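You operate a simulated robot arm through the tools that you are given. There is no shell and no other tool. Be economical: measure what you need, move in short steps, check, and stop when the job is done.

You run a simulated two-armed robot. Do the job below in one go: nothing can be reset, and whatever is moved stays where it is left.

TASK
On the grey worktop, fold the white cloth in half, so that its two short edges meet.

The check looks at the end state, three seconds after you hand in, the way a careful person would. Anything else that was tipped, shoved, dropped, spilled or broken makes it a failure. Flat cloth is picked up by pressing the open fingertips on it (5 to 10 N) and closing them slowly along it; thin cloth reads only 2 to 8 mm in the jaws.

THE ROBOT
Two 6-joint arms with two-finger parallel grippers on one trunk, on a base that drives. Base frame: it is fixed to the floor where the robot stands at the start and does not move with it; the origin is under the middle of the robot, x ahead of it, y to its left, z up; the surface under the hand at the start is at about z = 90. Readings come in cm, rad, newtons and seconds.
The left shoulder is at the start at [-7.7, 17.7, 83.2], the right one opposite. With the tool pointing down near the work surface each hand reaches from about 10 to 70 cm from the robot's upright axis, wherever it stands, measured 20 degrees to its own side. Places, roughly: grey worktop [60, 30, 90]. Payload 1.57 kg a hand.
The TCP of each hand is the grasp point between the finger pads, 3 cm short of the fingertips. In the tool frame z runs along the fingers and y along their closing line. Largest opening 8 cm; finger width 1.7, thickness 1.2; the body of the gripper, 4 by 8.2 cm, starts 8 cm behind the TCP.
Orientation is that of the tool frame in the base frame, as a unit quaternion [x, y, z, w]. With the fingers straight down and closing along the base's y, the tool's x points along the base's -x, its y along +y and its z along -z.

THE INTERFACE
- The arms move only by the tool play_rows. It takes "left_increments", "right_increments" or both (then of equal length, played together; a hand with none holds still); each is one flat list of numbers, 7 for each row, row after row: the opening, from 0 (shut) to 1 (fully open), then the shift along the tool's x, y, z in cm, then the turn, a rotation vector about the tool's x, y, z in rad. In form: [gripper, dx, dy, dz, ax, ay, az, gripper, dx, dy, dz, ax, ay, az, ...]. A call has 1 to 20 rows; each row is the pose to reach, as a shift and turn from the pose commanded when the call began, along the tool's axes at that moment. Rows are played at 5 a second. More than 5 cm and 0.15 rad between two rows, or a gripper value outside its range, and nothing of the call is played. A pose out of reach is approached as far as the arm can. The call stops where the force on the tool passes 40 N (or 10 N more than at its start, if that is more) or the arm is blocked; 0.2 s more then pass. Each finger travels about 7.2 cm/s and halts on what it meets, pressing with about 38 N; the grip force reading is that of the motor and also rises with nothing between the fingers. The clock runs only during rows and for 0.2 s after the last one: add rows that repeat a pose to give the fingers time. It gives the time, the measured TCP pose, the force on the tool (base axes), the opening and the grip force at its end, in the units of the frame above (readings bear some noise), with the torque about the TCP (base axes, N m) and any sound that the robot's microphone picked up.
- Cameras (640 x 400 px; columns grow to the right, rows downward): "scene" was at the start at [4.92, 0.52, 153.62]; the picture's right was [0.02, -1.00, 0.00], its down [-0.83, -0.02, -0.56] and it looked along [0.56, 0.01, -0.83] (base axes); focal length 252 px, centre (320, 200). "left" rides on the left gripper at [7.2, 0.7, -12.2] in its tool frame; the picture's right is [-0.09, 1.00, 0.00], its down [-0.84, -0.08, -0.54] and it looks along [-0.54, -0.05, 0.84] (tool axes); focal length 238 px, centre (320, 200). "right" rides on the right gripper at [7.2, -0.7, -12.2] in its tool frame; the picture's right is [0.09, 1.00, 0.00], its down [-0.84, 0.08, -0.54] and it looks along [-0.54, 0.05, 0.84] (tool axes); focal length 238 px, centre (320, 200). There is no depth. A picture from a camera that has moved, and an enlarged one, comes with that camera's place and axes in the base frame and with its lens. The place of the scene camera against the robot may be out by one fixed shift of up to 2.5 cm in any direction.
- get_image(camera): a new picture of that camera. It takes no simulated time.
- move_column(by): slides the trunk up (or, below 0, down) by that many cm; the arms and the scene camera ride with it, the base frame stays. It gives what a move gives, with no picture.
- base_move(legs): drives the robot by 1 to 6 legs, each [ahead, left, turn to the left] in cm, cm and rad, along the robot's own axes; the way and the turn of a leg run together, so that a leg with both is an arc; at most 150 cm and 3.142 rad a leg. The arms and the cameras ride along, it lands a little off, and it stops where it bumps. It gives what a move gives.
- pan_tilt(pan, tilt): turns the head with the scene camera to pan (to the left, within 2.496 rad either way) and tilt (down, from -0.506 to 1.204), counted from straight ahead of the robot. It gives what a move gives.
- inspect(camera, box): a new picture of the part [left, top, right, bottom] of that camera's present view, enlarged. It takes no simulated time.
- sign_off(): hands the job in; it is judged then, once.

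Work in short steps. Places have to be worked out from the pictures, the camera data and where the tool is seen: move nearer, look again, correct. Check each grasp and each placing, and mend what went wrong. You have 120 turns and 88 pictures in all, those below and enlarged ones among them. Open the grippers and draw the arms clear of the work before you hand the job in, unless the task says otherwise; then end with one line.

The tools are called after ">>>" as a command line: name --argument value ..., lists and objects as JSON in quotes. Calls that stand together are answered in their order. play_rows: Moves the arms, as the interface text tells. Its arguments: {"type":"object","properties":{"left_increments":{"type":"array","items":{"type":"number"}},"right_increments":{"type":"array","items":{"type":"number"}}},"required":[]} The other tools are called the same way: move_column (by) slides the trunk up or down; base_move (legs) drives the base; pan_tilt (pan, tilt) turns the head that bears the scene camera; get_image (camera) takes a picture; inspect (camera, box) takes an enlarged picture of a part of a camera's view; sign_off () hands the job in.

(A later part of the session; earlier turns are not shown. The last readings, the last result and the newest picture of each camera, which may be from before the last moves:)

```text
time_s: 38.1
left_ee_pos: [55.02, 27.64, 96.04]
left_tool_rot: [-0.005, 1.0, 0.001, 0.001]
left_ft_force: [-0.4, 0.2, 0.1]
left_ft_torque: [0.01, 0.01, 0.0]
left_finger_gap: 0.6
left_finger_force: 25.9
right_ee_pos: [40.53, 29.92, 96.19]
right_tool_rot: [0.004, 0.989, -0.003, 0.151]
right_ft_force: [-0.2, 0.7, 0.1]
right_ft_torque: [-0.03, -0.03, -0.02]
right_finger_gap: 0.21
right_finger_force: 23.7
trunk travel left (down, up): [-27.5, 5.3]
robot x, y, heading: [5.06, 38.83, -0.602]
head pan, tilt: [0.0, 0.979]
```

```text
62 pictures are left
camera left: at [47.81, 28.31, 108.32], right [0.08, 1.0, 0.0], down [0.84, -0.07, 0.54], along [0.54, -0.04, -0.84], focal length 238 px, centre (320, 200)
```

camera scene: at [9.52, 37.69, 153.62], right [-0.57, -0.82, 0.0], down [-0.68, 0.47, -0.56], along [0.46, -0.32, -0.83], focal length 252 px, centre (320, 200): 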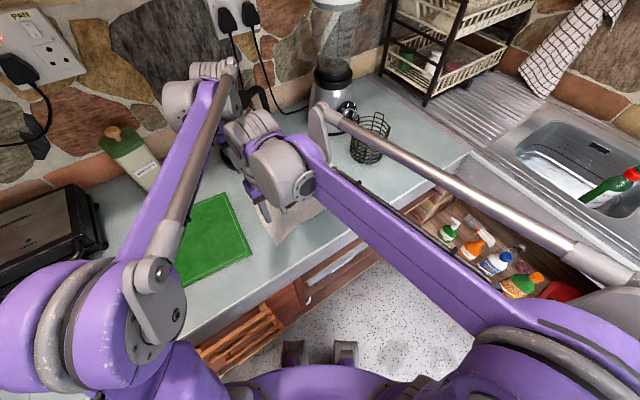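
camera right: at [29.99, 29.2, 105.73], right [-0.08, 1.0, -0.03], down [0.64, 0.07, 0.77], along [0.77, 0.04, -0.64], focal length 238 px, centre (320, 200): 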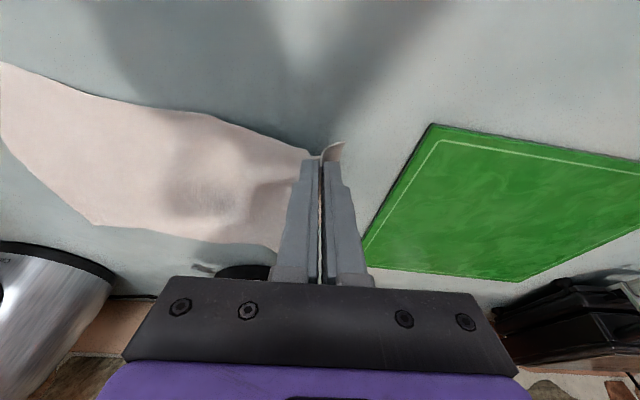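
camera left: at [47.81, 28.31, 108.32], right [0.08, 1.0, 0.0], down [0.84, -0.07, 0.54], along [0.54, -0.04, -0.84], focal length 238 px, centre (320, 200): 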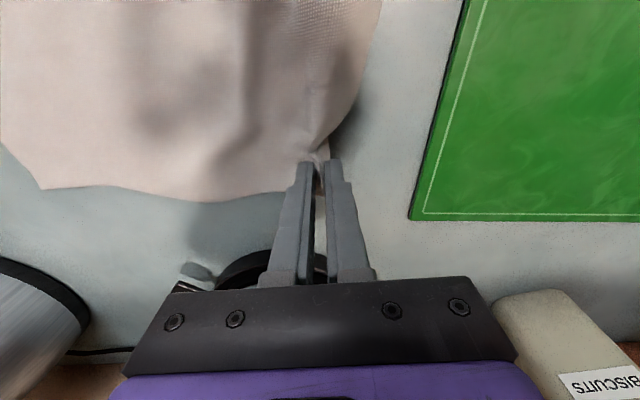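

Both corners are lifted and held. I carry them along an arc to the midpoint, with left to y≈15 and right to y≈16, z about 104.

>>> play_rows --left_increments '[0, 0, -0.7, -1, 0, 0, 0, 0, 0, -1.5, -2, 0, 0, 0, 0, 0, -2.5, -3, 0, 0, 0, 0, 0, -3.5, -4, 0, 0, 0, 0, 0, -4.7, -5, 0, 0, 0, 0, 0, -6, -6, 0, 0, 0, 0, 0, -7.5, -6.9, 0, 0, 0, 0, 0, -9, -7.5, 0, 0, 0, 0, 0, -10.8, -7.9, 0, 0, 0, 0, 0, -12.6, -8, 0, 0, 0, 0, 0, -12.6, -8, 0, 0, 0]' --right_increments '[0, -0.3, -0.8, -0.95, 0, 0, 0, 0, -0.6, -1.6, -1.91, 0, 0, 0, 0, -0.9, -2.7, -2.86, 0, 0, 0, 0, -1.2, -3.9, -3.82, 0, 0, 0, 0, -1.5, -5.2, -4.77, 0, 0, 0, 0, -1.81, -6.7, -5.72, 0, 0, 0, 0, -2.08, -8.3, -6.58, 0, 0, 0, 0, -2.26, -10, -7.16, 0, 0, 0, 0, -2.38, -11.9, -7.54, 0, 0, 0, 0, -2.41, -13.9, -7.63, 0, 0, 0, 0, -2.41, -13.9, -7.63, 0, 0, 0]'

>>> get_image --camera "scene"

>>> get_image --camera "right"

>>> get_image --camera "left"

```text
time_s: 40.5
left_ee_pos: [55.19, 15.06, 104.08]
left_tool_rot: [-0.006, 1.0, 0.001, 0.001]
left_ft_force: [-0.2, 0.1, -0.4]
left_ft_torque: [-0.03, 0.02, 0.0]
left_finger_gap: 0.56
left_finger_force: 25.7
right_ee_pos: [40.39, 16.13, 104.34]
right_tool_rot: [0.005, 0.989, -0.002, 0.15]
right_ft_force: [-0.1, 0.0, 0.5]
right_ft_torque: [-0.02, -0.02, 0.0]
right_finger_gap: 0.2
right_finger_force: 23.9
trunk travel left (down, up): [-27.5, 5.3]
robot x, y, heading: [4.6, 38.86, -0.605]
head pan, tilt: [0.0, 0.979]
```

```text
61 pictures are left
camera scene: at [9.28, 37.77, 153.62], right [-0.57, -0.82, 0.0], down [-0.68, 0.47, -0.56], along [0.46, -0.32, -0.83], focal length 252 px, centre (320, 200)
```

scene: 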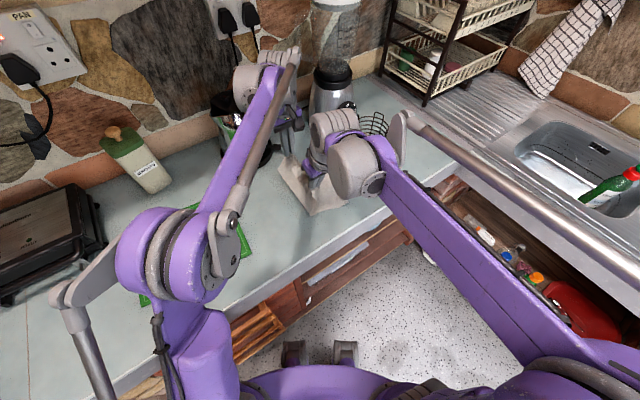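

```text
60 pictures are left
camera right: at [29.89, 15.39, 113.82], right [-0.08, 1.0, -0.03], down [0.64, 0.07, 0.77], along [0.77, 0.04, -0.64], focal length 238 px, centre (320, 200)
```

right: 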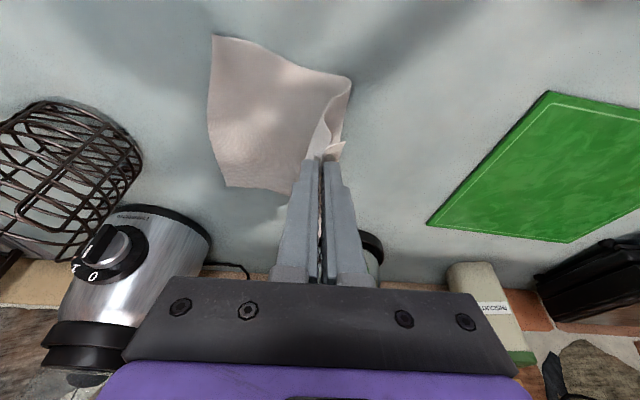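

```text
59 pictures are left
camera left: at [47.92, 15.75, 116.29], right [0.08, 1.0, 0.0], down [0.84, -0.07, 0.54], along [0.54, -0.04, -0.84], focal length 238 px, centre (320, 200)
```

left: 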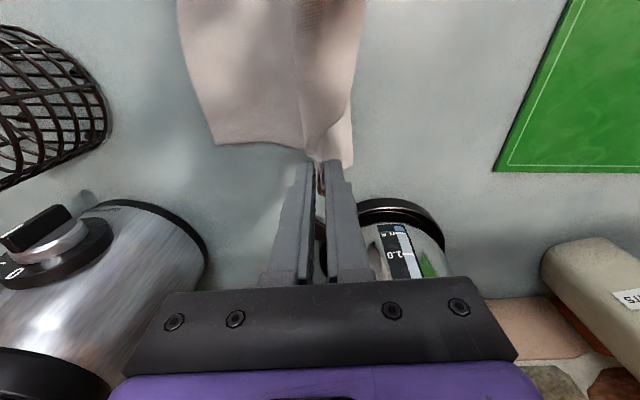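

The cloth hangs well, and the right edge now runs from about (37.4, 5.6) to (56.7, 3). I finish the arc, aiming for left y≈4.2 and right y≈6.2, just above the surface.

>>> play_rows --left_increments '[0, 0, -1.5, 0.1, 0, 0, 0, 0, 0, -3, 0.5, 0, 0, 0, 0, 0, -4.5, 1.1, 0, 0, 0, 0, 0, -6, 2, 0, 0, 0, 0, 0, -7.3, 3, 0, 0, 0, 0, 0, -8.5, 4.3, 0, 0, 0, 0, 0, -9.4, 5.6, 0, 0, 0, 0, 0, -10.1, 7, 0, 0, 0, 0, 0, -10.6, 8.5, 0, 0, 0, 0, 0, -10.9, 10, 0, 0, 0, 0, 0, -10.9, 10, 0, 0, 0]' --right_increments '[0, 0.11, -1.4, 0.07, 0, 0, 0, 0, 0.3, -2.7, 0.43, 0, 0, 0, 0, 0.56, -4.1, 0.98, 0, 0, 0, 0, 0.91, -5.5, 1.81, 0, 0, 0, 0, 1.28, -6.6, 2.74, 0, 0, 0, 0, 1.75, -7.7, 3.96, 0, 0, 0, 0, 2.22, -8.6, 5.17, 0, 0, 0, 0, 2.72, -9.2, 6.49, 0, 0, 0, 0, 3.25, -9.6, 7.89, 0, 0, 0, 0, 3.77, -9.9, 9.3, 0, 0, 0, 0, 3.77, -9.9, 9.3, 0, 0, 0]'

>>> get_image --camera "scene"

>>> get_image --camera "right"

>>> get_image --camera "left"

```text
time_s: 42.9
left_ee_pos: [55.3, 4.17, 94.01]
left_tool_rot: [-0.005, 1.0, 0.001, 0.001]
left_ft_force: [-0.3, -0.3, 0.2]
left_ft_torque: [0.0, 0.03, 0.04]
left_finger_gap: 0.57
left_finger_force: 26.0
right_ee_pos: [39.39, 6.09, 94.16]
right_tool_rot: [0.003, 0.989, -0.002, 0.15]
right_ft_force: [0.3, -0.4, 0.3]
right_ft_torque: [0.01, -0.01, -0.03]
right_finger_gap: 0.2
right_finger_force: 24.0
trunk travel left (down, up): [-27.5, 5.3]
robot x, y, heading: [4.83, 38.98, -0.603]
head pan, tilt: [0.0, 0.979]
```

```text
58 pictures are left
camera scene: at [9.28, 37.73, 153.62], right [-0.57, -0.82, 0.0], down [-0.68, 0.47, -0.56], along [0.46, -0.32, -0.83], focal length 252 px, centre (320, 200)
```

scene: 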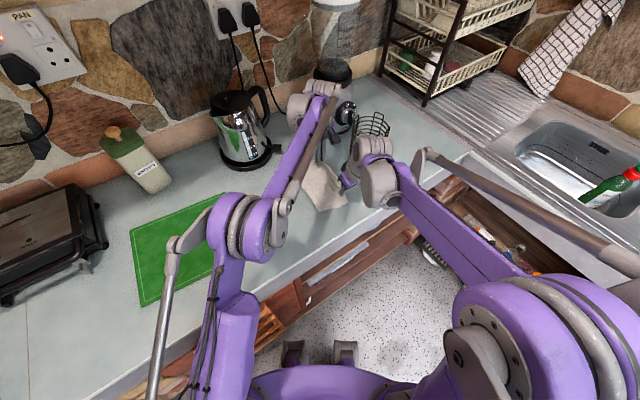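

```text
57 pictures are left
camera right: at [28.96, 5.42, 103.79], right [-0.08, 1.0, -0.03], down [0.64, 0.07, 0.77], along [0.77, 0.04, -0.64], focal length 238 px, centre (320, 200)
```

right: 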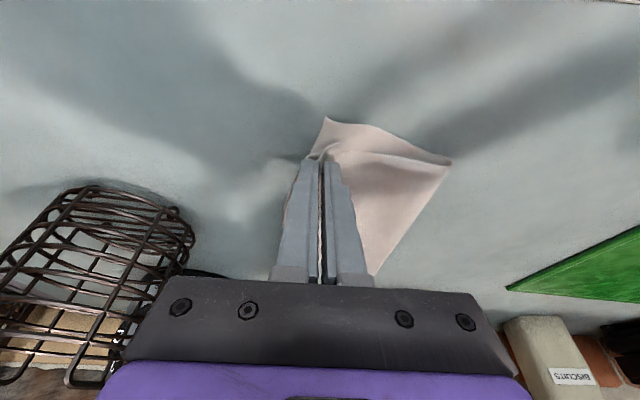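

```text
56 pictures are left
camera left: at [48.08, 4.8, 106.25], right [0.08, 1.0, 0.0], down [0.84, -0.07, 0.54], along [0.54, -0.04, -0.84], focal length 238 px, centre (320, 200)
```

left: 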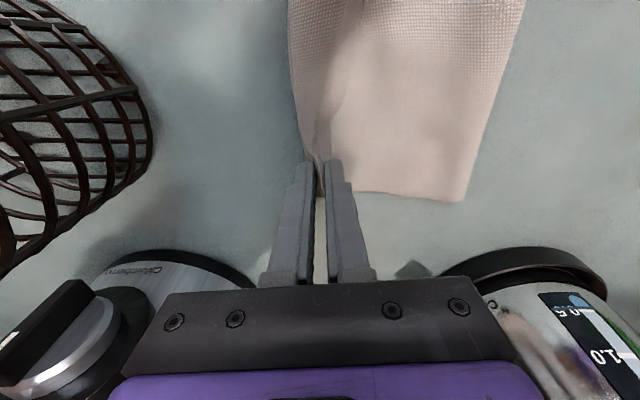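

The corners lie right over the opposite edge. I lower the last 0.8 cm, open gently and lift straight up.

>>> play_rows --left_increments '[0, 0, 0, 0.4, 0, 0, 0, 0, 0, 0, 0.7, 0, 0, 0, 0.05, 0, 0, 0.7, 0, 0, 0, 0.1, 0, 0, 0.7, 0, 0, 0, 0.15, 0, 0, 0.7, 0, 0, 0, 0.15, 0, 0, 0.7, 0, 0, 0, 0.15, 0, 0, 0, 0, 0, 0, 0.15, 0, 0, -1.5, 0, 0, 0, 0.15, 0, 0, -3.5, 0, 0, 0, 0.15, 0, 0, -6, 0, 0, 0, 0.15, 0, 0, -10, 0, 0, 0]' --right_increments '[0, 0.12, 0, 0.38, 0, 0, 0, 0, 0.21, 0, 0.67, 0, 0, 0, 0.05, 0.21, 0, 0.67, 0, 0, 0, 0.1, 0.21, 0, 0.67, 0, 0, 0, 0.15, 0.21, 0, 0.67, 0, 0, 0, 0.15, 0.21, 0, 0.67, 0, 0, 0, 0.15, 0, 0, 0, 0, 0, 0, 0.15, -0.45, 0, -1.4, 0, 0, 0, 0.15, -1.05, 0, -3.3, 0, 0, 0, 0.15, -1.8, 0, -5.7, 0, 0, 0, 0.15, -3, 0, -9.5, 0, 0, 0]'

>>> get_image --camera "right"

>>> get_image --camera "left"

```text
time_s: 45.3
left_ee_pos: [55.22, 4.32, 104.1]
left_tool_rot: [-0.005, 1.0, 0.001, 0.0]
left_ft_force: [-0.2, -0.5, 0.2]
left_ft_torque: [0.03, 0.02, 0.02]
left_finger_gap: 1.2
left_finger_force: 0.0
right_ee_pos: [39.44, 6.15, 104.3]
right_tool_rot: [0.004, 0.989, -0.002, 0.15]
right_ft_force: [0.8, 0.4, -0.1]
right_ft_torque: [0.04, -0.01, 0.0]
right_finger_gap: 1.22
right_finger_force: 0.1
trunk travel left (down, up): [-27.5, 5.3]
robot x, y, heading: [4.72, 38.92, -0.601]
head pan, tilt: [0.0, 0.979]
```

```text
55 pictures are left
camera right: at [28.97, 5.41, 113.79], right [-0.08, 1.0, -0.03], down [0.64, 0.07, 0.77], along [0.77, 0.04, -0.64], focal length 238 px, centre (320, 200)
```

right: 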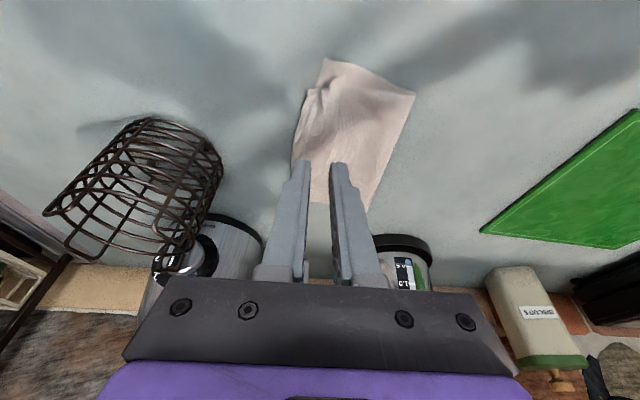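

```text
54 pictures are left
camera left: at [48.02, 4.84, 116.4], right [0.08, 1.0, 0.0], down [0.84, -0.07, 0.54], along [0.54, -0.04, -0.84], focal length 238 px, centre (320, 200)
```

left: 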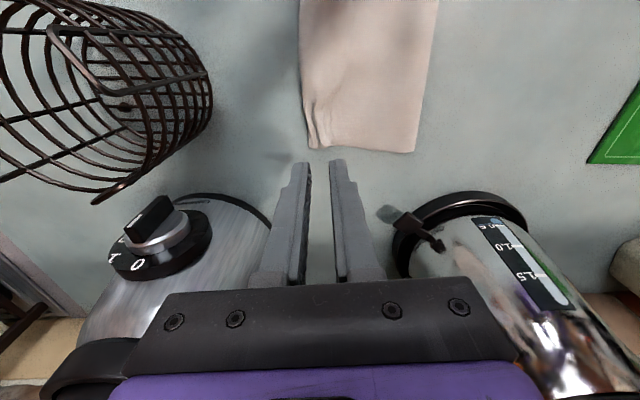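

Both released cleanly. I take a closer look at the folded edges.

>>> inspect --camera "right" --box '[260, 40, 440, 220]'

>>> inspect --camera "left" --box '[250, 0, 470, 180]'

```text
2.22 times, centred on (350, 130) of right
camera zoom: at [28.97, 5.41, 113.79], right [-0.08, 1.0, -0.03], down [0.64, 0.07, 0.77], along [0.77, 0.04, -0.64], focal length 530 px, centre (253, 356)
```

zoom: 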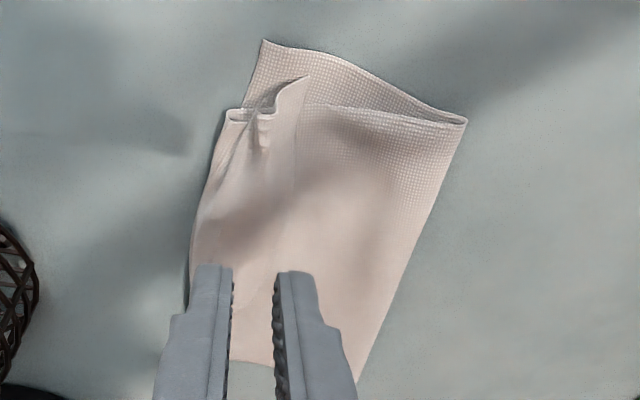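

```text
2.22 times, centred on (360, 90) of left
camera zoom: at [48.02, 4.84, 116.4], right [0.08, 1.0, 0.0], down [0.84, -0.07, 0.54], along [0.54, -0.04, -0.84], focal length 530 px, centre (231, 444)
```

zoom: 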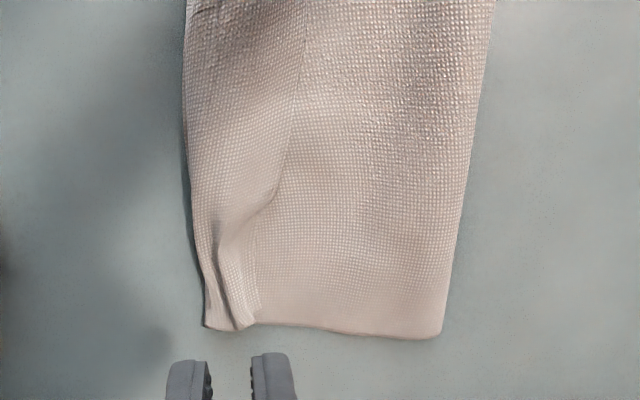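

The fold is in place, but the upper edge is turned back on top as a 3 cm flap along its whole length. I must unfold that flap, so I look closer at both its ends.

>>> inspect --camera "right" --box '[290, 50, 370, 110]'

>>> inspect --camera "left" --box '[290, 90, 380, 160]'

```text
6.67 times, centred on (330, 80) of right
camera zoom: at [28.97, 5.41, 113.79], right [-0.08, 1.0, -0.03], down [0.64, 0.07, 0.77], along [0.77, 0.04, -0.64], focal length 1589 px, centre (253, 1000)
```

zoom: 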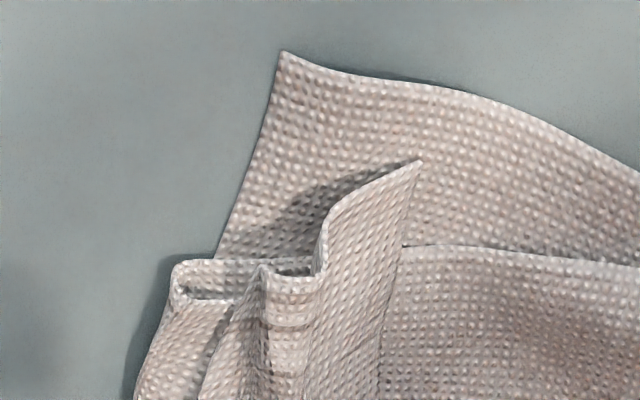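

```text
5.71 times, centred on (335, 125) of left
camera zoom: at [48.02, 4.84, 116.4], right [0.08, 1.0, 0.0], down [0.84, -0.07, 0.54], along [0.54, -0.04, -0.84], focal length 1362 px, centre (234, 629)
```

zoom: 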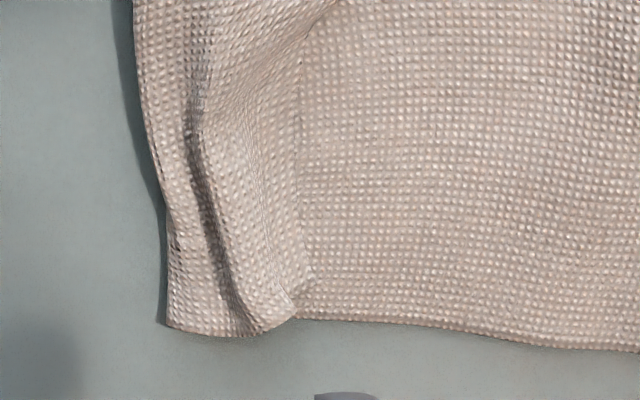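

The flap's free edge is at y≈7.7 at the near end, tip at about (38.2, 7.8). I'll pinch only its outermost strip with the fingers closing along x. First I retract the left arm and set the right hand upright.

>>> play_rows --left_increments '[0.15, 1, 4, -2, 0, 0, 0, 0.15, 2, 8, -4, 0, 0, 0, 0.15, 3, 12, -6, 0, 0, 0, 0.15, 4, 16, -8, 0, 0, 0, 0.15, 5, 20, -8, 0, 0, 0, 0.15, 6, 24, -8, 0, 0, 0, 0.15, 7, 28, -8, 0, 0, 0]' --right_increments '[0.15, -0.3, 0, -1, 0, 0.1, 0, 0.15, -0.6, 0, -1.9, 0, 0.2, 0, 0.15, -0.6, 0, -1.9, 0, 0.303, 0, 0.15, -0.6, 0, -1.9, 0, 0.303, 0, 0.15, -0.6, 0, -1.9, 0, 0.303, 0, 0.15, -0.6, 0, -1.9, 0, 0.303, 0, 0.15, -0.6, 0, -1.9, 0, 0.303, 0]'

>>> play_rows --right_increments '[0.2, 0, 0, 0, 0, 0, 0.145, 0.2, 0, 0, 0, 0, 0, 0.29, 0.2, 0, 0, 0, 0, 0, 0.435, 0.2, 0, 0, 0, 0, 0, 0.58, 0.2, 0, 0, 0, 0, 0, 0.725, 0.2, 0, 0, 0, 0, 0, 0.87, 0.2, 0, 0, 0, 0, 0, 1.015, 0.2, 0, 0, 0, 0, 0, 1.16, 0.2, 0, 0, 0, 0, 0, 1.305, 0.2, 0, 0, 0, 0, 0, 1.45, 0.2, 0, 0, 0, 0, 0, 1.571, 0.2, 0, 0, 0, 0, 0, 1.571]'

>>> get_image --camera "right"

>>> get_image --camera "scene"

```text
time_s: 46.9
left_ee_pos: [47.69, 32.08, 112.0]
left_tool_rot: [-0.005, 1.0, 0.0, 0.0]
left_ft_force: [-0.2, 0.3, 0.0]
left_ft_torque: [0.01, -0.01, -0.02]
left_finger_gap: 1.18
left_finger_force: 0.1
right_ee_pos: [39.49, 6.21, 106.32]
right_tool_rot: [0.004, 1.0, -0.002, 0.0]
right_ft_force: [-0.7, 0.7, -0.9]
right_ft_torque: [-0.03, -0.01, -0.01]
right_finger_gap: 1.19
right_finger_force: 0.0
trunk travel left (down, up): [-27.5, 5.3]
robot x, y, heading: [4.56, 39.22, -0.605]
head pan, tilt: [0.0, 0.979]
```

```text
time_s: 49.5
left_ee_pos: [47.86, 31.95, 112.03]
left_tool_rot: [-0.006, 1.0, 0.001, 0.0]
left_ft_force: [-0.3, 0.0, 0.9]
left_ft_torque: [-0.02, 0.04, -0.04]
left_finger_gap: 1.23
left_finger_force: 0.0
right_ee_pos: [39.52, 6.06, 106.11]
right_tool_rot: [0.71, 0.704, 0.0, 0.0]
right_ft_force: [0.6, -0.4, -0.1]
right_ft_torque: [0.02, 0.0, 0.02]
right_finger_gap: 1.57
right_finger_force: 0.1
trunk travel left (down, up): [-27.5, 5.3]
robot x, y, heading: [4.78, 38.66, -0.607]
head pan, tilt: [0.0, 0.979]
```

```text
49 pictures are left
camera right: at [38.98, 13.2, 118.44], right [1.0, 0.08, 0.0], down [0.07, -0.84, 0.54], along [0.04, -0.54, -0.84], focal length 238 px, centre (320, 200)
```

right: 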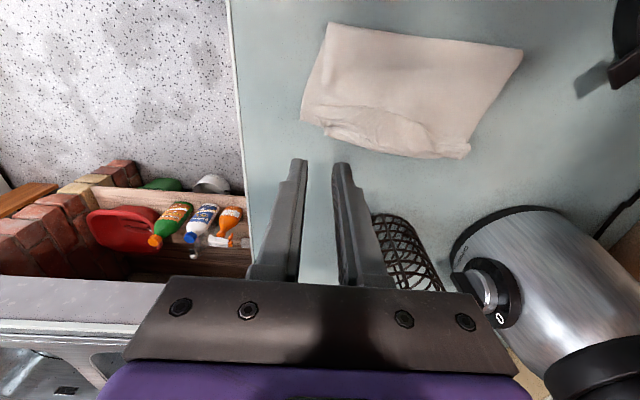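

```text
48 pictures are left
camera scene: at [9.3, 37.71, 153.62], right [-0.57, -0.82, 0.0], down [-0.68, 0.47, -0.56], along [0.46, -0.32, -0.83], focal length 252 px, centre (320, 200)
```

scene: 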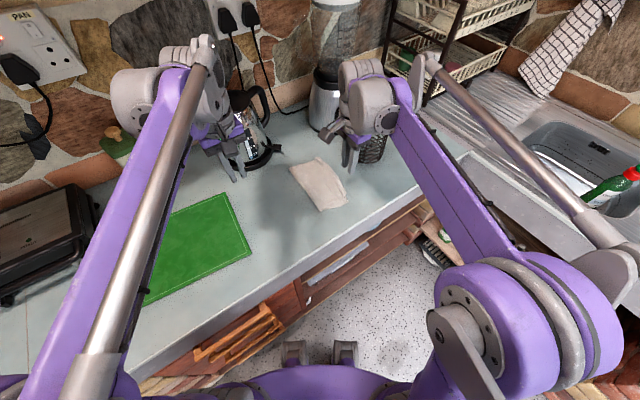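

A clear view from this angle. I zoom in on the cloth.

>>> inspect --camera "right" --box '[290, 10, 530, 170]'

```text
2.50 times, centred on (410, 90) of right
camera zoom: at [38.98, 13.2, 118.44], right [1.0, 0.08, 0.0], down [0.07, -0.84, 0.54], along [0.04, -0.54, -0.84], focal length 596 px, centre (95, 475)
```

zoom: 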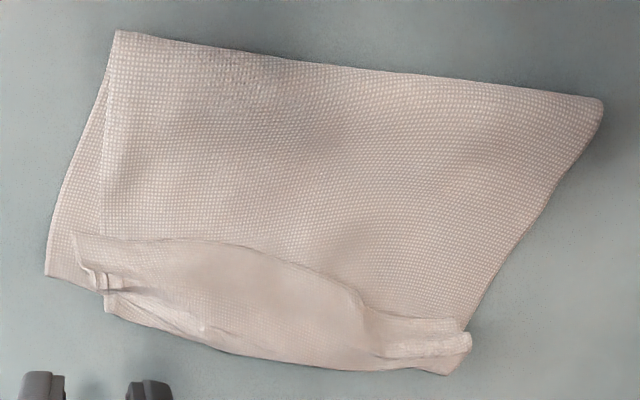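

The flap's free edge runs from about (38.4, 7.8) through (44, 8) to (52.6, 5.6) and (58, 4.4). I bring the right hand over (40.5, 7.3) at the near end, low.

>>> play_rows --right_increments '[0.22, 1.2, 1, 3, 0, 0, 0, 0.22, 1.2, 1, 6, 0, 0, 0, 0.22, 1.2, 1, 9, 0, 0, 0, 0.22, 1.2, 1, 11, 0, 0, 0, 0.22, 1.2, 1, 11, 0, 0, 0]'

>>> get_image --camera "right"

```text
time_s: 50.7
left_ee_pos: [47.83, 32.03, 112.09]
left_tool_rot: [-0.005, 1.0, 0.001, 0.001]
left_ft_force: [0.7, -0.4, 0.2]
left_ft_torque: [0.0, 0.02, 0.02]
left_finger_gap: 1.19
left_finger_force: 0.2
right_ee_pos: [40.46, 7.36, 95.08]
right_tool_rot: [0.71, 0.704, -0.002, 0.001]
right_ft_force: [0.6, -1.6, -0.3]
right_ft_torque: [0.01, -0.01, -0.02]
right_finger_gap: 1.77
right_finger_force: 0.1
trunk travel left (down, up): [-27.5, 5.3]
robot x, y, heading: [4.64, 39.1, -0.603]
head pan, tilt: [0.0, 0.979]
```

```text
46 pictures are left
camera right: at [39.92, 14.36, 107.33], right [1.0, 0.08, 0.0], down [0.07, -0.84, 0.54], along [0.05, -0.54, -0.84], focal length 238 px, centre (320, 200)
```

right: 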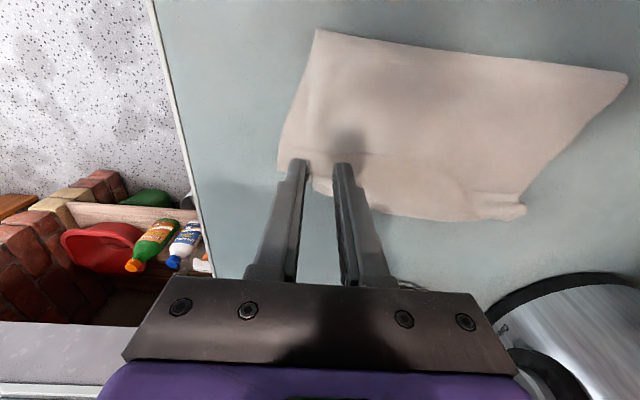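

I zoom in on the tips relative to the flap edge.

>>> inspect --camera "right" --box '[270, 120, 400, 220]'

```text
4.00 times, centred on (335, 170) of right
camera zoom: at [39.92, 14.36, 107.33], right [1.0, 0.08, 0.0], down [0.07, -0.84, 0.54], along [0.05, -0.54, -0.84], focal length 953 px, centre (260, 320)
```

zoom: 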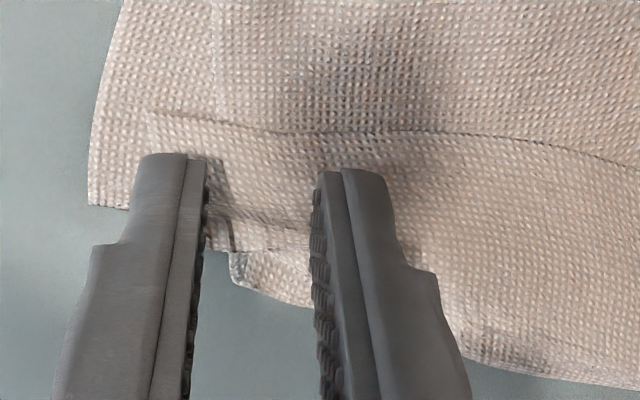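

The flap edge is at y≈7.8, so I shift 0.3 cm outward in +y and lower to light contact.

>>> play_rows --right_increments '[0.22, 0.3, 0, 0.6, 0, 0, 0, 0.22, 0.3, 0, 1.1, 0, 0, 0, 0.22, 0.3, 0, 1.4, 0, 0, 0, 0.22, 0.3, 0, 1.55, 0, 0, 0, 0.22, 0.3, 0, 1.55, 0, 0, 0]'

```text
time_s: 51.9
left_ee_pos: [47.97, 32.09, 112.08]
left_tool_rot: [-0.005, 1.0, 0.001, 0.001]
left_ft_force: [-0.8, 0.2, 0.5]
left_ft_torque: [0.0, -0.05, 0.0]
left_finger_gap: 1.21
left_finger_force: 0.0
right_ee_pos: [40.43, 7.57, 93.59]
right_tool_rot: [0.71, 0.704, -0.001, 0.001]
right_ft_force: [1.1, 0.8, 0.5]
right_ft_torque: [0.0, 0.0, 0.0]
right_finger_gap: 1.78
right_finger_force: 0.1
trunk travel left (down, up): [-27.5, 5.3]
robot x, y, heading: [5.11, 38.91, -0.604]
head pan, tilt: [0.0, 0.979]
```

>>> play_rows --right_increments '[0.22, 0, 0, 0.1, 0, 0, 0, 0.22, 0, 0, 0.2, 0, 0, 0, 0.22, 0, 0, 0.2, 0, 0, 0]'

```text
time_s: 52.7
left_ee_pos: [47.88, 31.95, 111.95]
left_tool_rot: [-0.006, 1.0, 0.0, 0.001]
left_ft_force: [0.0, 0.0, 0.5]
left_ft_torque: [0.01, -0.01, 0.0]
left_finger_gap: 1.2
left_finger_force: 0.0
right_ee_pos: [40.6, 7.68, 93.5]
right_tool_rot: [0.71, 0.704, 0.0, 0.001]
right_ft_force: [0.5, -0.3, 0.5]
right_ft_torque: [-0.04, 0.01, -0.02]
right_finger_gap: 1.79
right_finger_force: 0.0
trunk travel left (down, up): [-27.5, 5.3]
robot x, y, heading: [4.69, 39.02, -0.606]
head pan, tilt: [0.0, 0.979]
```

Still free, so I continue in small steps.

>>> play_rows --right_increments '[0.22, 0, 0, 0.1, 0, 0, 0, 0.22, 0, 0, 0.15, 0, 0, 0, 0.22, 0, 0, 0.15, 0, 0, 0]'

```text
time_s: 53.5
left_ee_pos: [47.69, 31.87, 111.96]
left_tool_rot: [-0.005, 1.0, 0.001, 0.0]
left_ft_force: [-0.2, -1.1, -0.5]
left_ft_torque: [0.02, -0.01, 0.0]
left_finger_gap: 1.19
left_finger_force: 0.0
right_ee_pos: [40.55, 7.68, 93.33]
right_tool_rot: [0.71, 0.704, -0.001, 0.002]
right_ft_force: [0.4, 0.0, 0.3]
right_ft_torque: [-0.05, 0.01, 0.02]
right_finger_gap: 1.78
right_finger_force: 0.2
trunk travel left (down, up): [-27.5, 5.3]
robot x, y, heading: [4.64, 39.1, -0.596]
head pan, tilt: [0.0, 0.979]
```

>>> play_rows --right_increments '[0.22, 0, 0, 0.1, 0, 0, 0, 0.22, 0, 0, 0.15, 0, 0, 0, 0.22, 0, 0, 0.15, 0, 0, 0]'

```text
time_s: 54.3
left_ee_pos: [47.8, 32.02, 112.04]
left_tool_rot: [-0.005, 1.0, 0.0, 0.001]
left_ft_force: [0.2, -0.1, -0.9]
left_ft_torque: [0.03, -0.03, -0.01]
left_finger_gap: 1.19
left_finger_force: 0.0
right_ee_pos: [40.48, 7.6, 93.19]
right_tool_rot: [0.71, 0.704, -0.001, 0.001]
right_ft_force: [1.1, -0.5, 10.0]
right_ft_torque: [-0.1, -0.03, -0.01]
right_finger_gap: 1.77
right_finger_force: 0.2
trunk travel left (down, up): [-27.5, 5.3]
robot x, y, heading: [5.05, 38.89, -0.603]
head pan, tilt: [0.0, 0.979]
```

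10 N means all layers are compressed. I back off slightly so mainly the flap is gathered, then close slowly and lift 1.5 cm.

>>> play_rows --right_increments '[0.22, 0, 0, -0.08, 0, 0, 0, 0.2, 0, 0, -0.08, 0, 0, 0, 0.18, 0, 0, -0.08, 0, 0, 0, 0.16, 0, 0, -0.08, 0, 0, 0, 0.14, 0, 0, -0.08, 0, 0, 0, 0.12, 0, 0, -0.08, 0, 0, 0, 0.1, 0, 0, -0.08, 0, 0, 0, 0.08, 0, 0, -0.08, 0, 0, 0, 0.06, 0, 0, -0.08, 0, 0, 0, 0.04, 0, 0, -0.08, 0, 0, 0, 0.02, 0, 0, -0.08, 0, 0, 0, 0, 0, 0, -0.08, 0, 0, 0, 0, 0, 0, -0.08, 0, 0, 0, 0, 0, 0, -0.8, 0, 0, 0, 0, 0, 0, -1.6, 0, 0, 0, 0, 0, 0, -1.6, 0, 0, 0]'

>>> inspect --camera "right" --box '[240, 20, 480, 220]'

```text
time_s: 57.7
left_ee_pos: [47.91, 32.03, 112.06]
left_tool_rot: [-0.006, 1.0, 0.001, 0.001]
left_ft_force: [0.4, 0.2, -0.4]
left_ft_torque: [0.0, 0.02, 0.01]
left_finger_gap: 1.16
left_finger_force: 0.0
right_ee_pos: [40.49, 7.59, 94.7]
right_tool_rot: [0.71, 0.704, -0.001, 0.0]
right_ft_force: [1.1, 0.7, 0.5]
right_ft_torque: [-0.01, -0.01, -0.01]
right_finger_gap: 0.19
right_finger_force: 23.5
trunk travel left (down, up): [-27.5, 5.3]
robot x, y, heading: [4.87, 39.24, -0.6]
head pan, tilt: [0.0, 0.979]
```

```text
2.00 times, centred on (360, 120) of right
camera zoom: at [39.96, 14.66, 106.98], right [1.0, 0.08, 0.0], down [0.07, -0.84, 0.54], along [0.04, -0.54, -0.84], focal length 477 px, centre (240, 360)
```

zoom: 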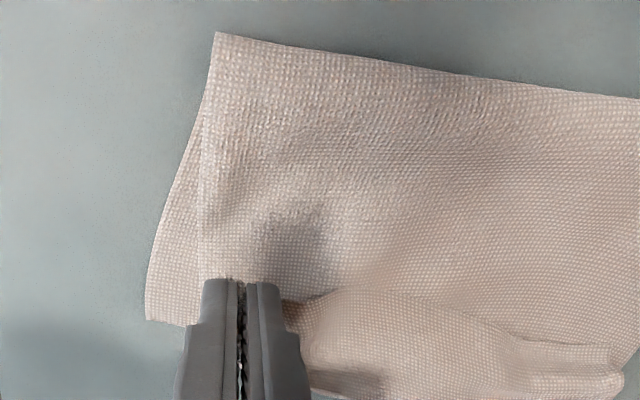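

The right holds only the flap, at a 1.9 mm ridge. Now I bring the left hand over the far end at about (54.5, 5), also closing along x.

>>> play_rows --left_increments '[0.2, -0.6, -2.45, 0, 0, 0, 0.143, 0.2, -1.2, -4.9, 0, 0, 0, 0.286, 0.2, -1.8, -7.35, 0, 0, 0, 0.428, 0.2, -2.4, -9.8, 0, 0, 0, 0.571, 0.2, -3, -12.2, 0, 0, 0, 0.714, 0.2, -3.6, -14.7, 0, 0, 0, 0.857, 0.2, -4.3, -17.1, 1, 0, 0, 1, 0.22, -4.9, -19.6, 2, 0, 0, 1.142, 0.22, -5.5, -22, 3, 0, 0, 1.285, 0.22, -6.1, -24.5, 4, 0, 0, 1.428, 0.22, -6.6, -26.5, 6, 0, 0, 1.571, 0.22, -6.6, -26.5, 8, 0, 0, 1.571, 0.22, -6.6, -26.5, 8, 0, 0, 1.571]'

>>> get_image --camera "left"

>>> get_image --camera "scene"

```text
time_s: 60.5
left_ee_pos: [54.84, 5.67, 104.01]
left_tool_rot: [0.704, 0.71, 0.001, -0.001]
left_ft_force: [-0.5, -0.6, 0.5]
left_ft_torque: [-0.02, 0.01, 0.02]
left_finger_gap: 1.77
left_finger_force: 0.0
right_ee_pos: [40.41, 7.67, 94.82]
right_tool_rot: [0.71, 0.704, -0.001, 0.001]
right_ft_force: [1.2, 0.7, 0.7]
right_ft_torque: [0.0, 0.0, 0.06]
right_finger_gap: 0.15
right_finger_force: 23.3
trunk travel left (down, up): [-27.5, 5.3]
robot x, y, heading: [4.72, 39.69, -0.605]
head pan, tilt: [0.0, 0.979]
```

```text
43 pictures are left
camera left: at [55.39, 12.86, 116.31], right [1.0, -0.08, 0.0], down [-0.07, -0.84, 0.54], along [-0.04, -0.54, -0.84], focal length 238 px, centre (320, 200)
```

left: 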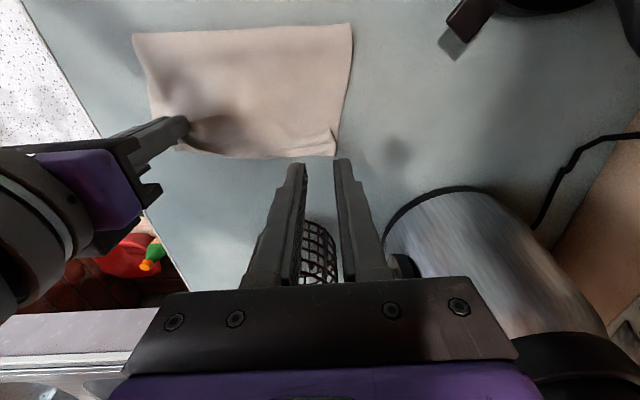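

```text
42 pictures are left
camera scene: at [9.31, 37.69, 153.62], right [-0.57, -0.82, 0.0], down [-0.68, 0.47, -0.56], along [0.46, -0.32, -0.83], focal length 252 px, centre (320, 200)
```

scene: 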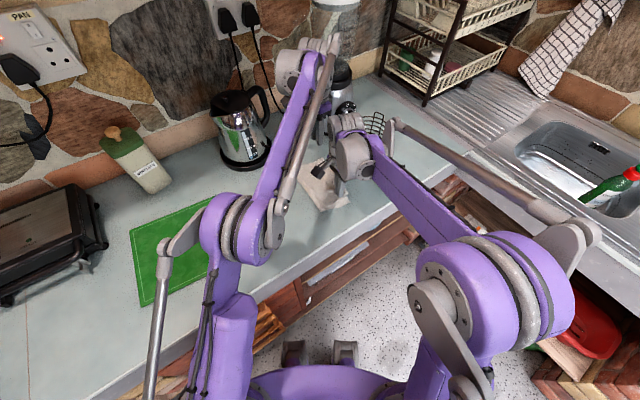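

>>> inspect --camera "left" --box '[120, 20, 380, 200]'

```text
2.22 times, centred on (250, 110) of left
camera zoom: at [55.39, 12.86, 116.31], right [1.0, -0.08, 0.0], down [-0.07, -0.84, 0.54], along [-0.04, -0.54, -0.84], focal length 530 px, centre (476, 400)
```

zoom: 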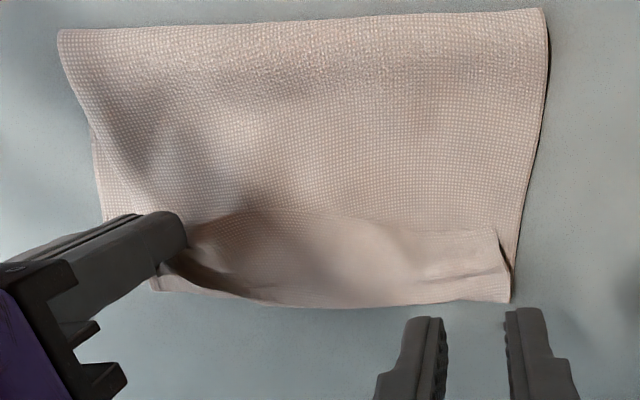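

The far flap edge is at y≈5.9, with its tip at x≈56. I lower the left hand at about (53.9, 5.8) to near contact.

>>> play_rows --left_increments '[0.22, 0.15, -0.8, 3, 0, 0, 0, 0.22, 0.15, -0.8, 6, 0, 0, 0, 0.22, 0.15, -0.8, 9, 0, 0, 0, 0.22, 0.15, -0.8, 10.3, 0, 0, 0, 0.22, 0.15, -0.8, 10.6, 0, 0, 0, 0.22, 0.15, -0.8, 10.6, 0, 0, 0]'

>>> get_image --camera "left"

```text
time_s: 61.9
left_ee_pos: [53.99, 5.84, 93.35]
left_tool_rot: [0.703, 0.711, 0.002, 0.0]
left_ft_force: [-1.1, 0.2, 0.2]
left_ft_torque: [-0.04, 0.0, 0.01]
left_finger_gap: 1.74
left_finger_force: 0.0
right_ee_pos: [40.42, 7.59, 94.69]
right_tool_rot: [0.71, 0.704, -0.001, 0.0]
right_ft_force: [1.2, -0.2, 0.1]
right_ft_torque: [0.03, 0.01, 0.02]
right_finger_gap: 0.16
right_finger_force: 23.4
trunk travel left (down, up): [-27.5, 5.3]
robot x, y, heading: [5.13, 38.93, -0.603]
head pan, tilt: [0.0, 0.979]
```

```text
40 pictures are left
camera left: at [54.6, 13.09, 105.66], right [1.0, -0.08, 0.0], down [-0.07, -0.84, 0.54], along [-0.04, -0.54, -0.84], focal length 238 px, centre (320, 200)
```

left: 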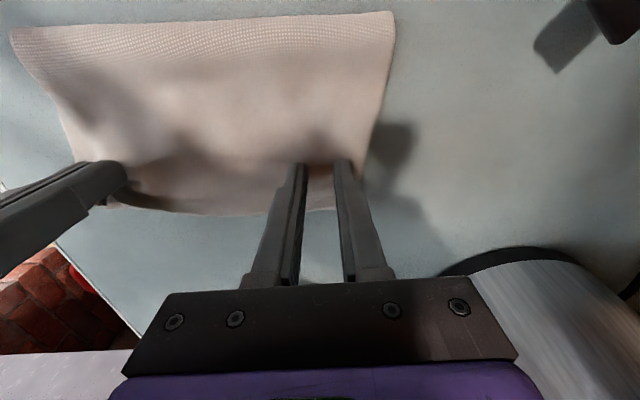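

The tips are right at the flap edge. I lower a touch more to find light contact.

>>> play_rows --left_increments '[0.22, 0, 0, 0.1, 0, 0, 0, 0.22, 0, 0, 0.15, 0, 0, 0, 0.22, 0, 0, 0.15, 0, 0, 0]'

```text
time_s: 62.7
left_ee_pos: [54.13, 5.79, 93.31]
left_tool_rot: [0.704, 0.71, 0.001, 0.0]
left_ft_force: [-0.8, -0.2, 0.2]
left_ft_torque: [0.02, 0.03, -0.01]
left_finger_gap: 1.74
left_finger_force: 0.0
right_ee_pos: [40.44, 7.65, 94.72]
right_tool_rot: [0.71, 0.704, -0.001, 0.001]
right_ft_force: [-0.4, -0.6, 1.0]
right_ft_torque: [0.0, -0.01, 0.0]
right_finger_gap: 0.15
right_finger_force: 23.8
trunk travel left (down, up): [-27.5, 5.3]
robot x, y, heading: [5.22, 38.83, -0.606]
head pan, tilt: [0.0, 0.979]
```

>>> play_rows --left_increments '[0.22, 0, 0, 0.08, 0, 0, 0, 0.22, 0, 0, 0.12, 0, 0, 0, 0.22, 0, 0, 0.12, 0, 0, 0]'

```text
time_s: 63.5
left_ee_pos: [54.12, 5.92, 93.26]
left_tool_rot: [0.703, 0.711, 0.001, 0.0]
left_ft_force: [-0.1, 0.1, 5.7]
left_ft_torque: [-0.01, -0.04, -0.01]
left_finger_gap: 1.74
left_finger_force: 0.1
right_ee_pos: [40.5, 7.63, 94.71]
right_tool_rot: [0.71, 0.704, -0.001, 0.001]
right_ft_force: [-0.4, -0.1, 0.1]
right_ft_torque: [-0.02, -0.02, 0.03]
right_finger_gap: 0.14
right_finger_force: 23.4
trunk travel left (down, up): [-27.5, 5.3]
robot x, y, heading: [5.28, 39.07, -0.608]
head pan, tilt: [0.0, 0.979]
```

5.7 N, so I close slowly and lift 1.5 cm.

>>> play_rows --left_increments '[0.2, 0, 0, -0.04, 0, 0, 0, 0.18, 0, 0, -0.04, 0, 0, 0, 0.16, 0, 0, -0.04, 0, 0, 0, 0.14, 0, 0, -0.04, 0, 0, 0, 0.12, 0, 0, -0.04, 0, 0, 0, 0.1, 0, 0, -0.04, 0, 0, 0, 0.08, 0, 0, -0.04, 0, 0, 0, 0.06, 0, 0, -0.04, 0, 0, 0, 0.04, 0, 0, -0.04, 0, 0, 0, 0.02, 0, 0, -0.04, 0, 0, 0, 0, 0, 0, -0.04, 0, 0, 0, 0, 0, 0, -0.04, 0, 0, 0, 0, 0, 0, -0.8, 0, 0, 0, 0, 0, 0, -1.6, 0, 0, 0, 0, 0, 0, -1.6, 0, 0, 0]'

>>> get_image --camera "left"

```text
time_s: 66.7
left_ee_pos: [53.96, 5.81, 94.92]
left_tool_rot: [0.703, 0.711, 0.002, 0.0]
left_ft_force: [-0.8, 0.8, -0.1]
left_ft_torque: [0.03, -0.01, -0.03]
left_finger_gap: 0.03
left_finger_force: 20.9
right_ee_pos: [40.54, 7.52, 94.85]
right_tool_rot: [0.71, 0.705, 0.0, 0.001]
right_ft_force: [0.5, 0.3, -0.7]
right_ft_torque: [-0.01, 0.0, -0.01]
right_finger_gap: 0.17
right_finger_force: 23.4
trunk travel left (down, up): [-27.5, 5.3]
robot x, y, heading: [4.91, 38.83, -0.604]
head pan, tilt: [0.0, 0.979]
```

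```text
39 pictures are left
camera left: at [54.61, 13.05, 107.06], right [1.0, -0.08, 0.0], down [-0.07, -0.84, 0.54], along [-0.04, -0.54, -0.84], focal length 238 px, centre (320, 200)
```

left: 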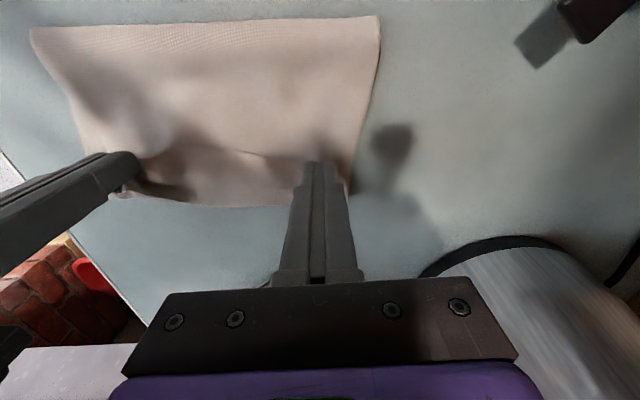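

The left missed. I retry 0.5 cm further onto the flap with a bit more pressure.

>>> play_rows --left_increments '[0.22, -0.5, 0, 0, 0, 0, 0, 0.22, -0.5, 0, 0.8, 0, 0, 0, 0.22, -0.5, 0, 1.5, 0, 0, 0, 0.22, -0.5, 0, 1.64, 0, 0, 0, 0.22, -0.5, 0, 1.64, 0, 0, 0]'

```text
time_s: 67.9
left_ee_pos: [54.06, 5.33, 93.15]
left_tool_rot: [0.704, 0.711, 0.0, 0.0]
left_ft_force: [1.3, -1.6, 11.2]
left_ft_torque: [-0.11, -0.11, -0.04]
left_finger_gap: 1.74
left_finger_force: 0.1
right_ee_pos: [40.43, 7.56, 94.77]
right_tool_rot: [0.71, 0.704, -0.001, 0.001]
right_ft_force: [0.3, 0.6, 0.1]
right_ft_torque: [0.01, -0.01, -0.01]
right_finger_gap: 0.14
right_finger_force: 23.2
trunk travel left (down, up): [-27.5, 5.3]
robot x, y, heading: [4.84, 39.4, -0.599]
head pan, tilt: [0.0, 0.979]
```

>>> play_rows --left_increments '[0.2, 0, 0, -0.02, 0, 0, 0, 0.18, 0, 0, -0.02, 0, 0, 0, 0.16, 0, 0, -0.02, 0, 0, 0, 0.14, 0, 0, -0.02, 0, 0, 0, 0.12, 0, 0, -0.02, 0, 0, 0, 0.1, 0, 0, -0.02, 0, 0, 0, 0.08, 0, 0, -0.02, 0, 0, 0, 0.06, 0, 0, -0.02, 0, 0, 0, 0.04, 0, 0, -0.02, 0, 0, 0, 0.02, 0, 0, -0.02, 0, 0, 0, 0, 0, 0, -0.02, 0, 0, 0, 0, 0, 0, -0.02, 0, 0, 0, 0, 0, 0, -0.8, 0, 0, 0, 0, 0, 0, -1.6, 0, 0, 0, 0, 0, 0, -1.6, 0, 0, 0]'

>>> get_image --camera "left"

```text
time_s: 71.1
left_ee_pos: [54.01, 5.29, 94.71]
left_tool_rot: [0.703, 0.711, 0.001, 0.0]
left_ft_force: [0.2, -1.0, 0.0]
left_ft_torque: [-0.04, -0.01, -0.04]
left_finger_gap: 0.19
left_finger_force: 23.4
right_ee_pos: [40.38, 7.45, 94.82]
right_tool_rot: [0.71, 0.704, -0.001, 0.001]
right_ft_force: [-0.4, -0.3, -0.3]
right_ft_torque: [0.01, 0.02, 0.04]
right_finger_gap: 0.14
right_finger_force: 23.6
trunk travel left (down, up): [-27.5, 5.3]
robot x, y, heading: [4.69, 39.43, -0.602]
head pan, tilt: [0.0, 0.979]
```

```text
38 pictures are left
camera left: at [54.62, 12.55, 106.97], right [1.0, -0.08, 0.0], down [-0.07, -0.84, 0.54], along [-0.04, -0.54, -0.84], focal length 238 px, centre (320, 200)
```

left: 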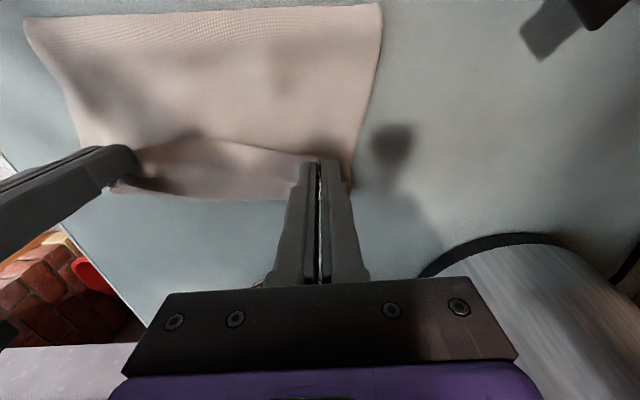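

Both hands now hold the flap's edge strip. I lift it about 5 cm and swing it over to the right so it unfolds, then check before bringing it back to the edge line.

>>> play_rows --left_increments '[0, -0.1, 0, -1.2, 0, 0, 0, 0, -0.2, 0, -2.4, 0, 0, 0, 0, -0.3, 0, -3.5, 0, 0, 0, 0, -1.5, 0, -3.7, 0, 0, 0, 0, -2.8, 0, -3.5, 0, 0, 0, 0, -3.8, 0, -3, 0, 0, 0, 0, -4.6, 0, -2.2, 0, 0, 0, 0, -5.1, 0, -1.2, 0, 0, 0, 0, -5.3, 0, -0.2, 0, 0, 0, 0, -5.3, 0, -0.2, 0, 0, 0]' --right_increments '[0, -0.2, 0, -1.2, 0, 0, 0, 0, -0.4, 0, -2.4, 0, 0, 0, 0, -0.6, 0, -3.5, 0, 0, 0, 0, -2, 0, -3.7, 0, 0, 0, 0, -3.5, 0, -3.5, 0, 0, 0, 0, -4.7, 0, -3, 0, 0, 0, 0, -5.7, 0, -2.2, 0, 0, 0, 0, -6.4, 0, -1.2, 0, 0, 0, 0, -6.6, 0, -0.2, 0, 0, 0, 0, -6.6, 0, -0.2, 0, 0, 0]'

>>> get_image --camera "left"

>>> get_image --camera "right"

```text
time_s: 73.3
left_ee_pos: [54.14, 0.1, 94.99]
left_tool_rot: [0.703, 0.711, 0.001, 0.001]
left_ft_force: [-0.7, 0.6, -0.5]
left_ft_torque: [-0.02, -0.01, 0.0]
left_finger_gap: 0.18
left_finger_force: 23.1
right_ee_pos: [40.52, 1.04, 94.93]
right_tool_rot: [0.71, 0.704, 0.0, 0.001]
right_ft_force: [0.4, -0.8, -0.4]
right_ft_torque: [0.03, 0.01, -0.03]
right_finger_gap: 0.17
right_finger_force: 23.4
trunk travel left (down, up): [-27.5, 5.3]
robot x, y, heading: [5.06, 39.03, -0.607]
head pan, tilt: [0.0, 0.979]
```

```text
37 pictures are left
camera left: at [54.66, 7.25, 107.21], right [1.0, -0.08, 0.0], down [-0.07, -0.84, 0.54], along [-0.04, -0.54, -0.84], focal length 238 px, centre (320, 200)
```

left: 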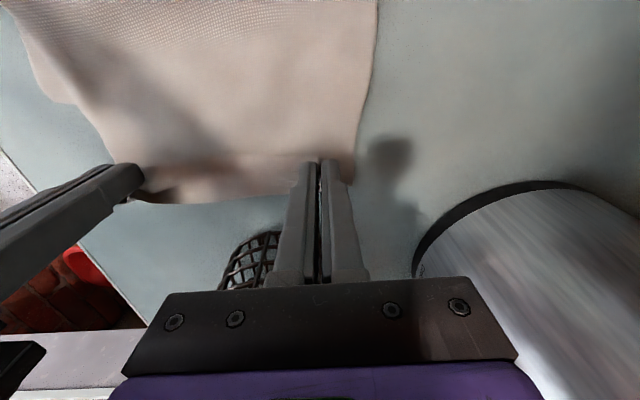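

```text
36 pictures are left
camera right: at [39.95, 8.07, 107.19], right [1.0, 0.08, 0.0], down [0.07, -0.84, 0.54], along [0.05, -0.54, -0.84], focal length 238 px, centre (320, 200)
```

right: 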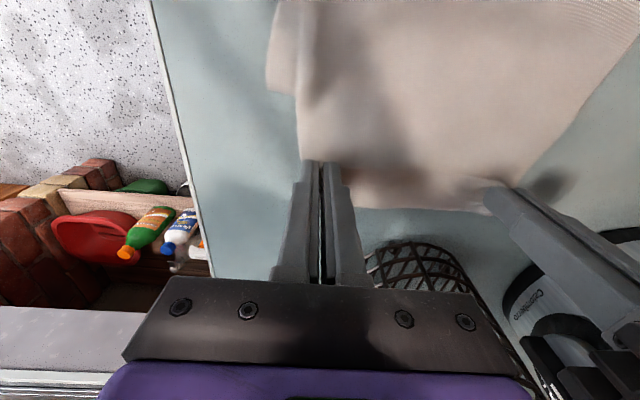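

The flap has swung over and the bottom edge stayed at y≈5.4. I stretch slightly more, set the edge down, release, and see whether it lies flat.

>>> play_rows --left_increments '[0, -0.3, 0, 0.5, 0, 0, 0, 0, -0.5, 0, 1.2, 0, 0, 0, 0, -0.6, 0, 1.5, 0, 0, 0, 0.06, -0.6, 0, 1.5, 0, 0, 0, 0.12, -0.6, 0, 1.5, 0, 0, 0, 0.2, -0.6, 0, 1.4, 0, 0, 0, 0.2, -0.6, 0, 0.5, 0, 0, 0, 0.2, -0.6, 0, -2, 0, 0, 0, 0.2, -0.6, 0, -6, 0, 0, 0, 0.2, -0.6, 0, -9, 0, 0, 0]' --right_increments '[0, -0.5, 0, 0.5, 0, 0, 0, 0, -1, 0, 1.2, 0, 0, 0, 0, -1.2, 0, 1.5, 0, 0, 0, 0.06, -1.2, 0, 1.5, 0, 0, 0, 0.12, -1.2, 0, 1.5, 0, 0, 0, 0.2, -1.2, 0, 1.4, 0, 0, 0, 0.2, -1.2, 0, 0.5, 0, 0, 0, 0.2, -1.2, 0, -2, 0, 0, 0, 0.2, -1.2, 0, -6, 0, 0, 0, 0.2, -1.2, 0, -9, 0, 0, 0]'

>>> get_image --camera "right"

>>> get_image --camera "left"

```text
time_s: 75.5
left_ee_pos: [52.92, 1.15, 103.13]
left_tool_rot: [0.704, 0.711, 0.001, 0.001]
left_ft_force: [0.3, 0.5, -0.1]
left_ft_torque: [-0.03, -0.01, -0.05]
left_finger_gap: 1.58
left_finger_force: 0.0
left hand out of reach, approached as far as the arm can: row 9, 10
right_ee_pos: [40.42, -0.11, 104.01]
right_tool_rot: [0.709, 0.705, -0.002, 0.001]
right_ft_force: [0.3, 0.7, 0.3]
right_ft_torque: [-0.05, -0.01, -0.02]
right_finger_gap: 1.62
right_finger_force: 0.0
trunk travel left (down, up): [-27.5, 5.3]
robot x, y, heading: [4.73, 38.84, -0.602]
head pan, tilt: [0.0, 0.979]
```

```text
35 pictures are left
camera right: at [39.94, 6.98, 116.23], right [1.0, 0.08, 0.0], down [0.07, -0.84, 0.54], along [0.05, -0.54, -0.84], focal length 238 px, centre (320, 200)
```

right: 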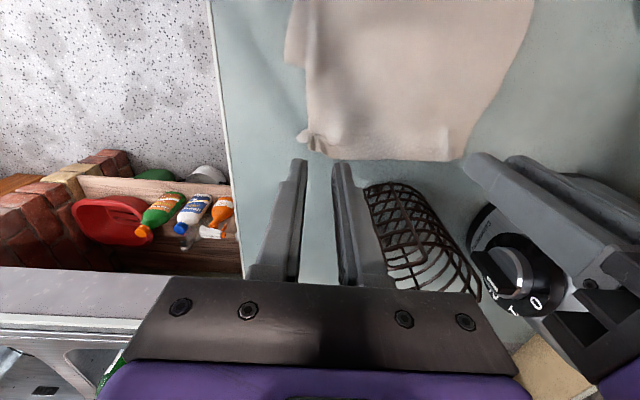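

```text
34 pictures are left
camera left: at [53.48, 8.26, 115.37], right [1.0, -0.08, 0.0], down [-0.07, -0.84, 0.54], along [-0.04, -0.54, -0.84], focal length 238 px, centre (320, 200)
```

left: 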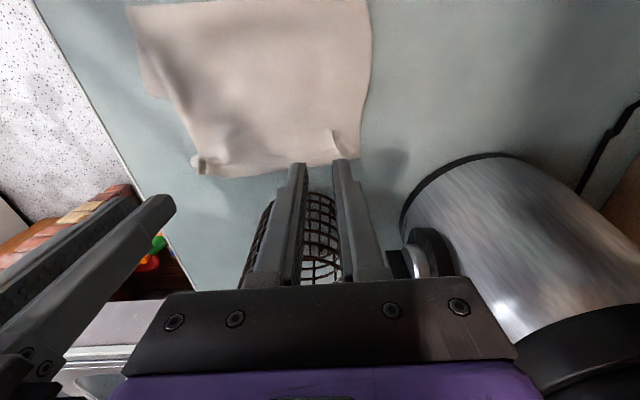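

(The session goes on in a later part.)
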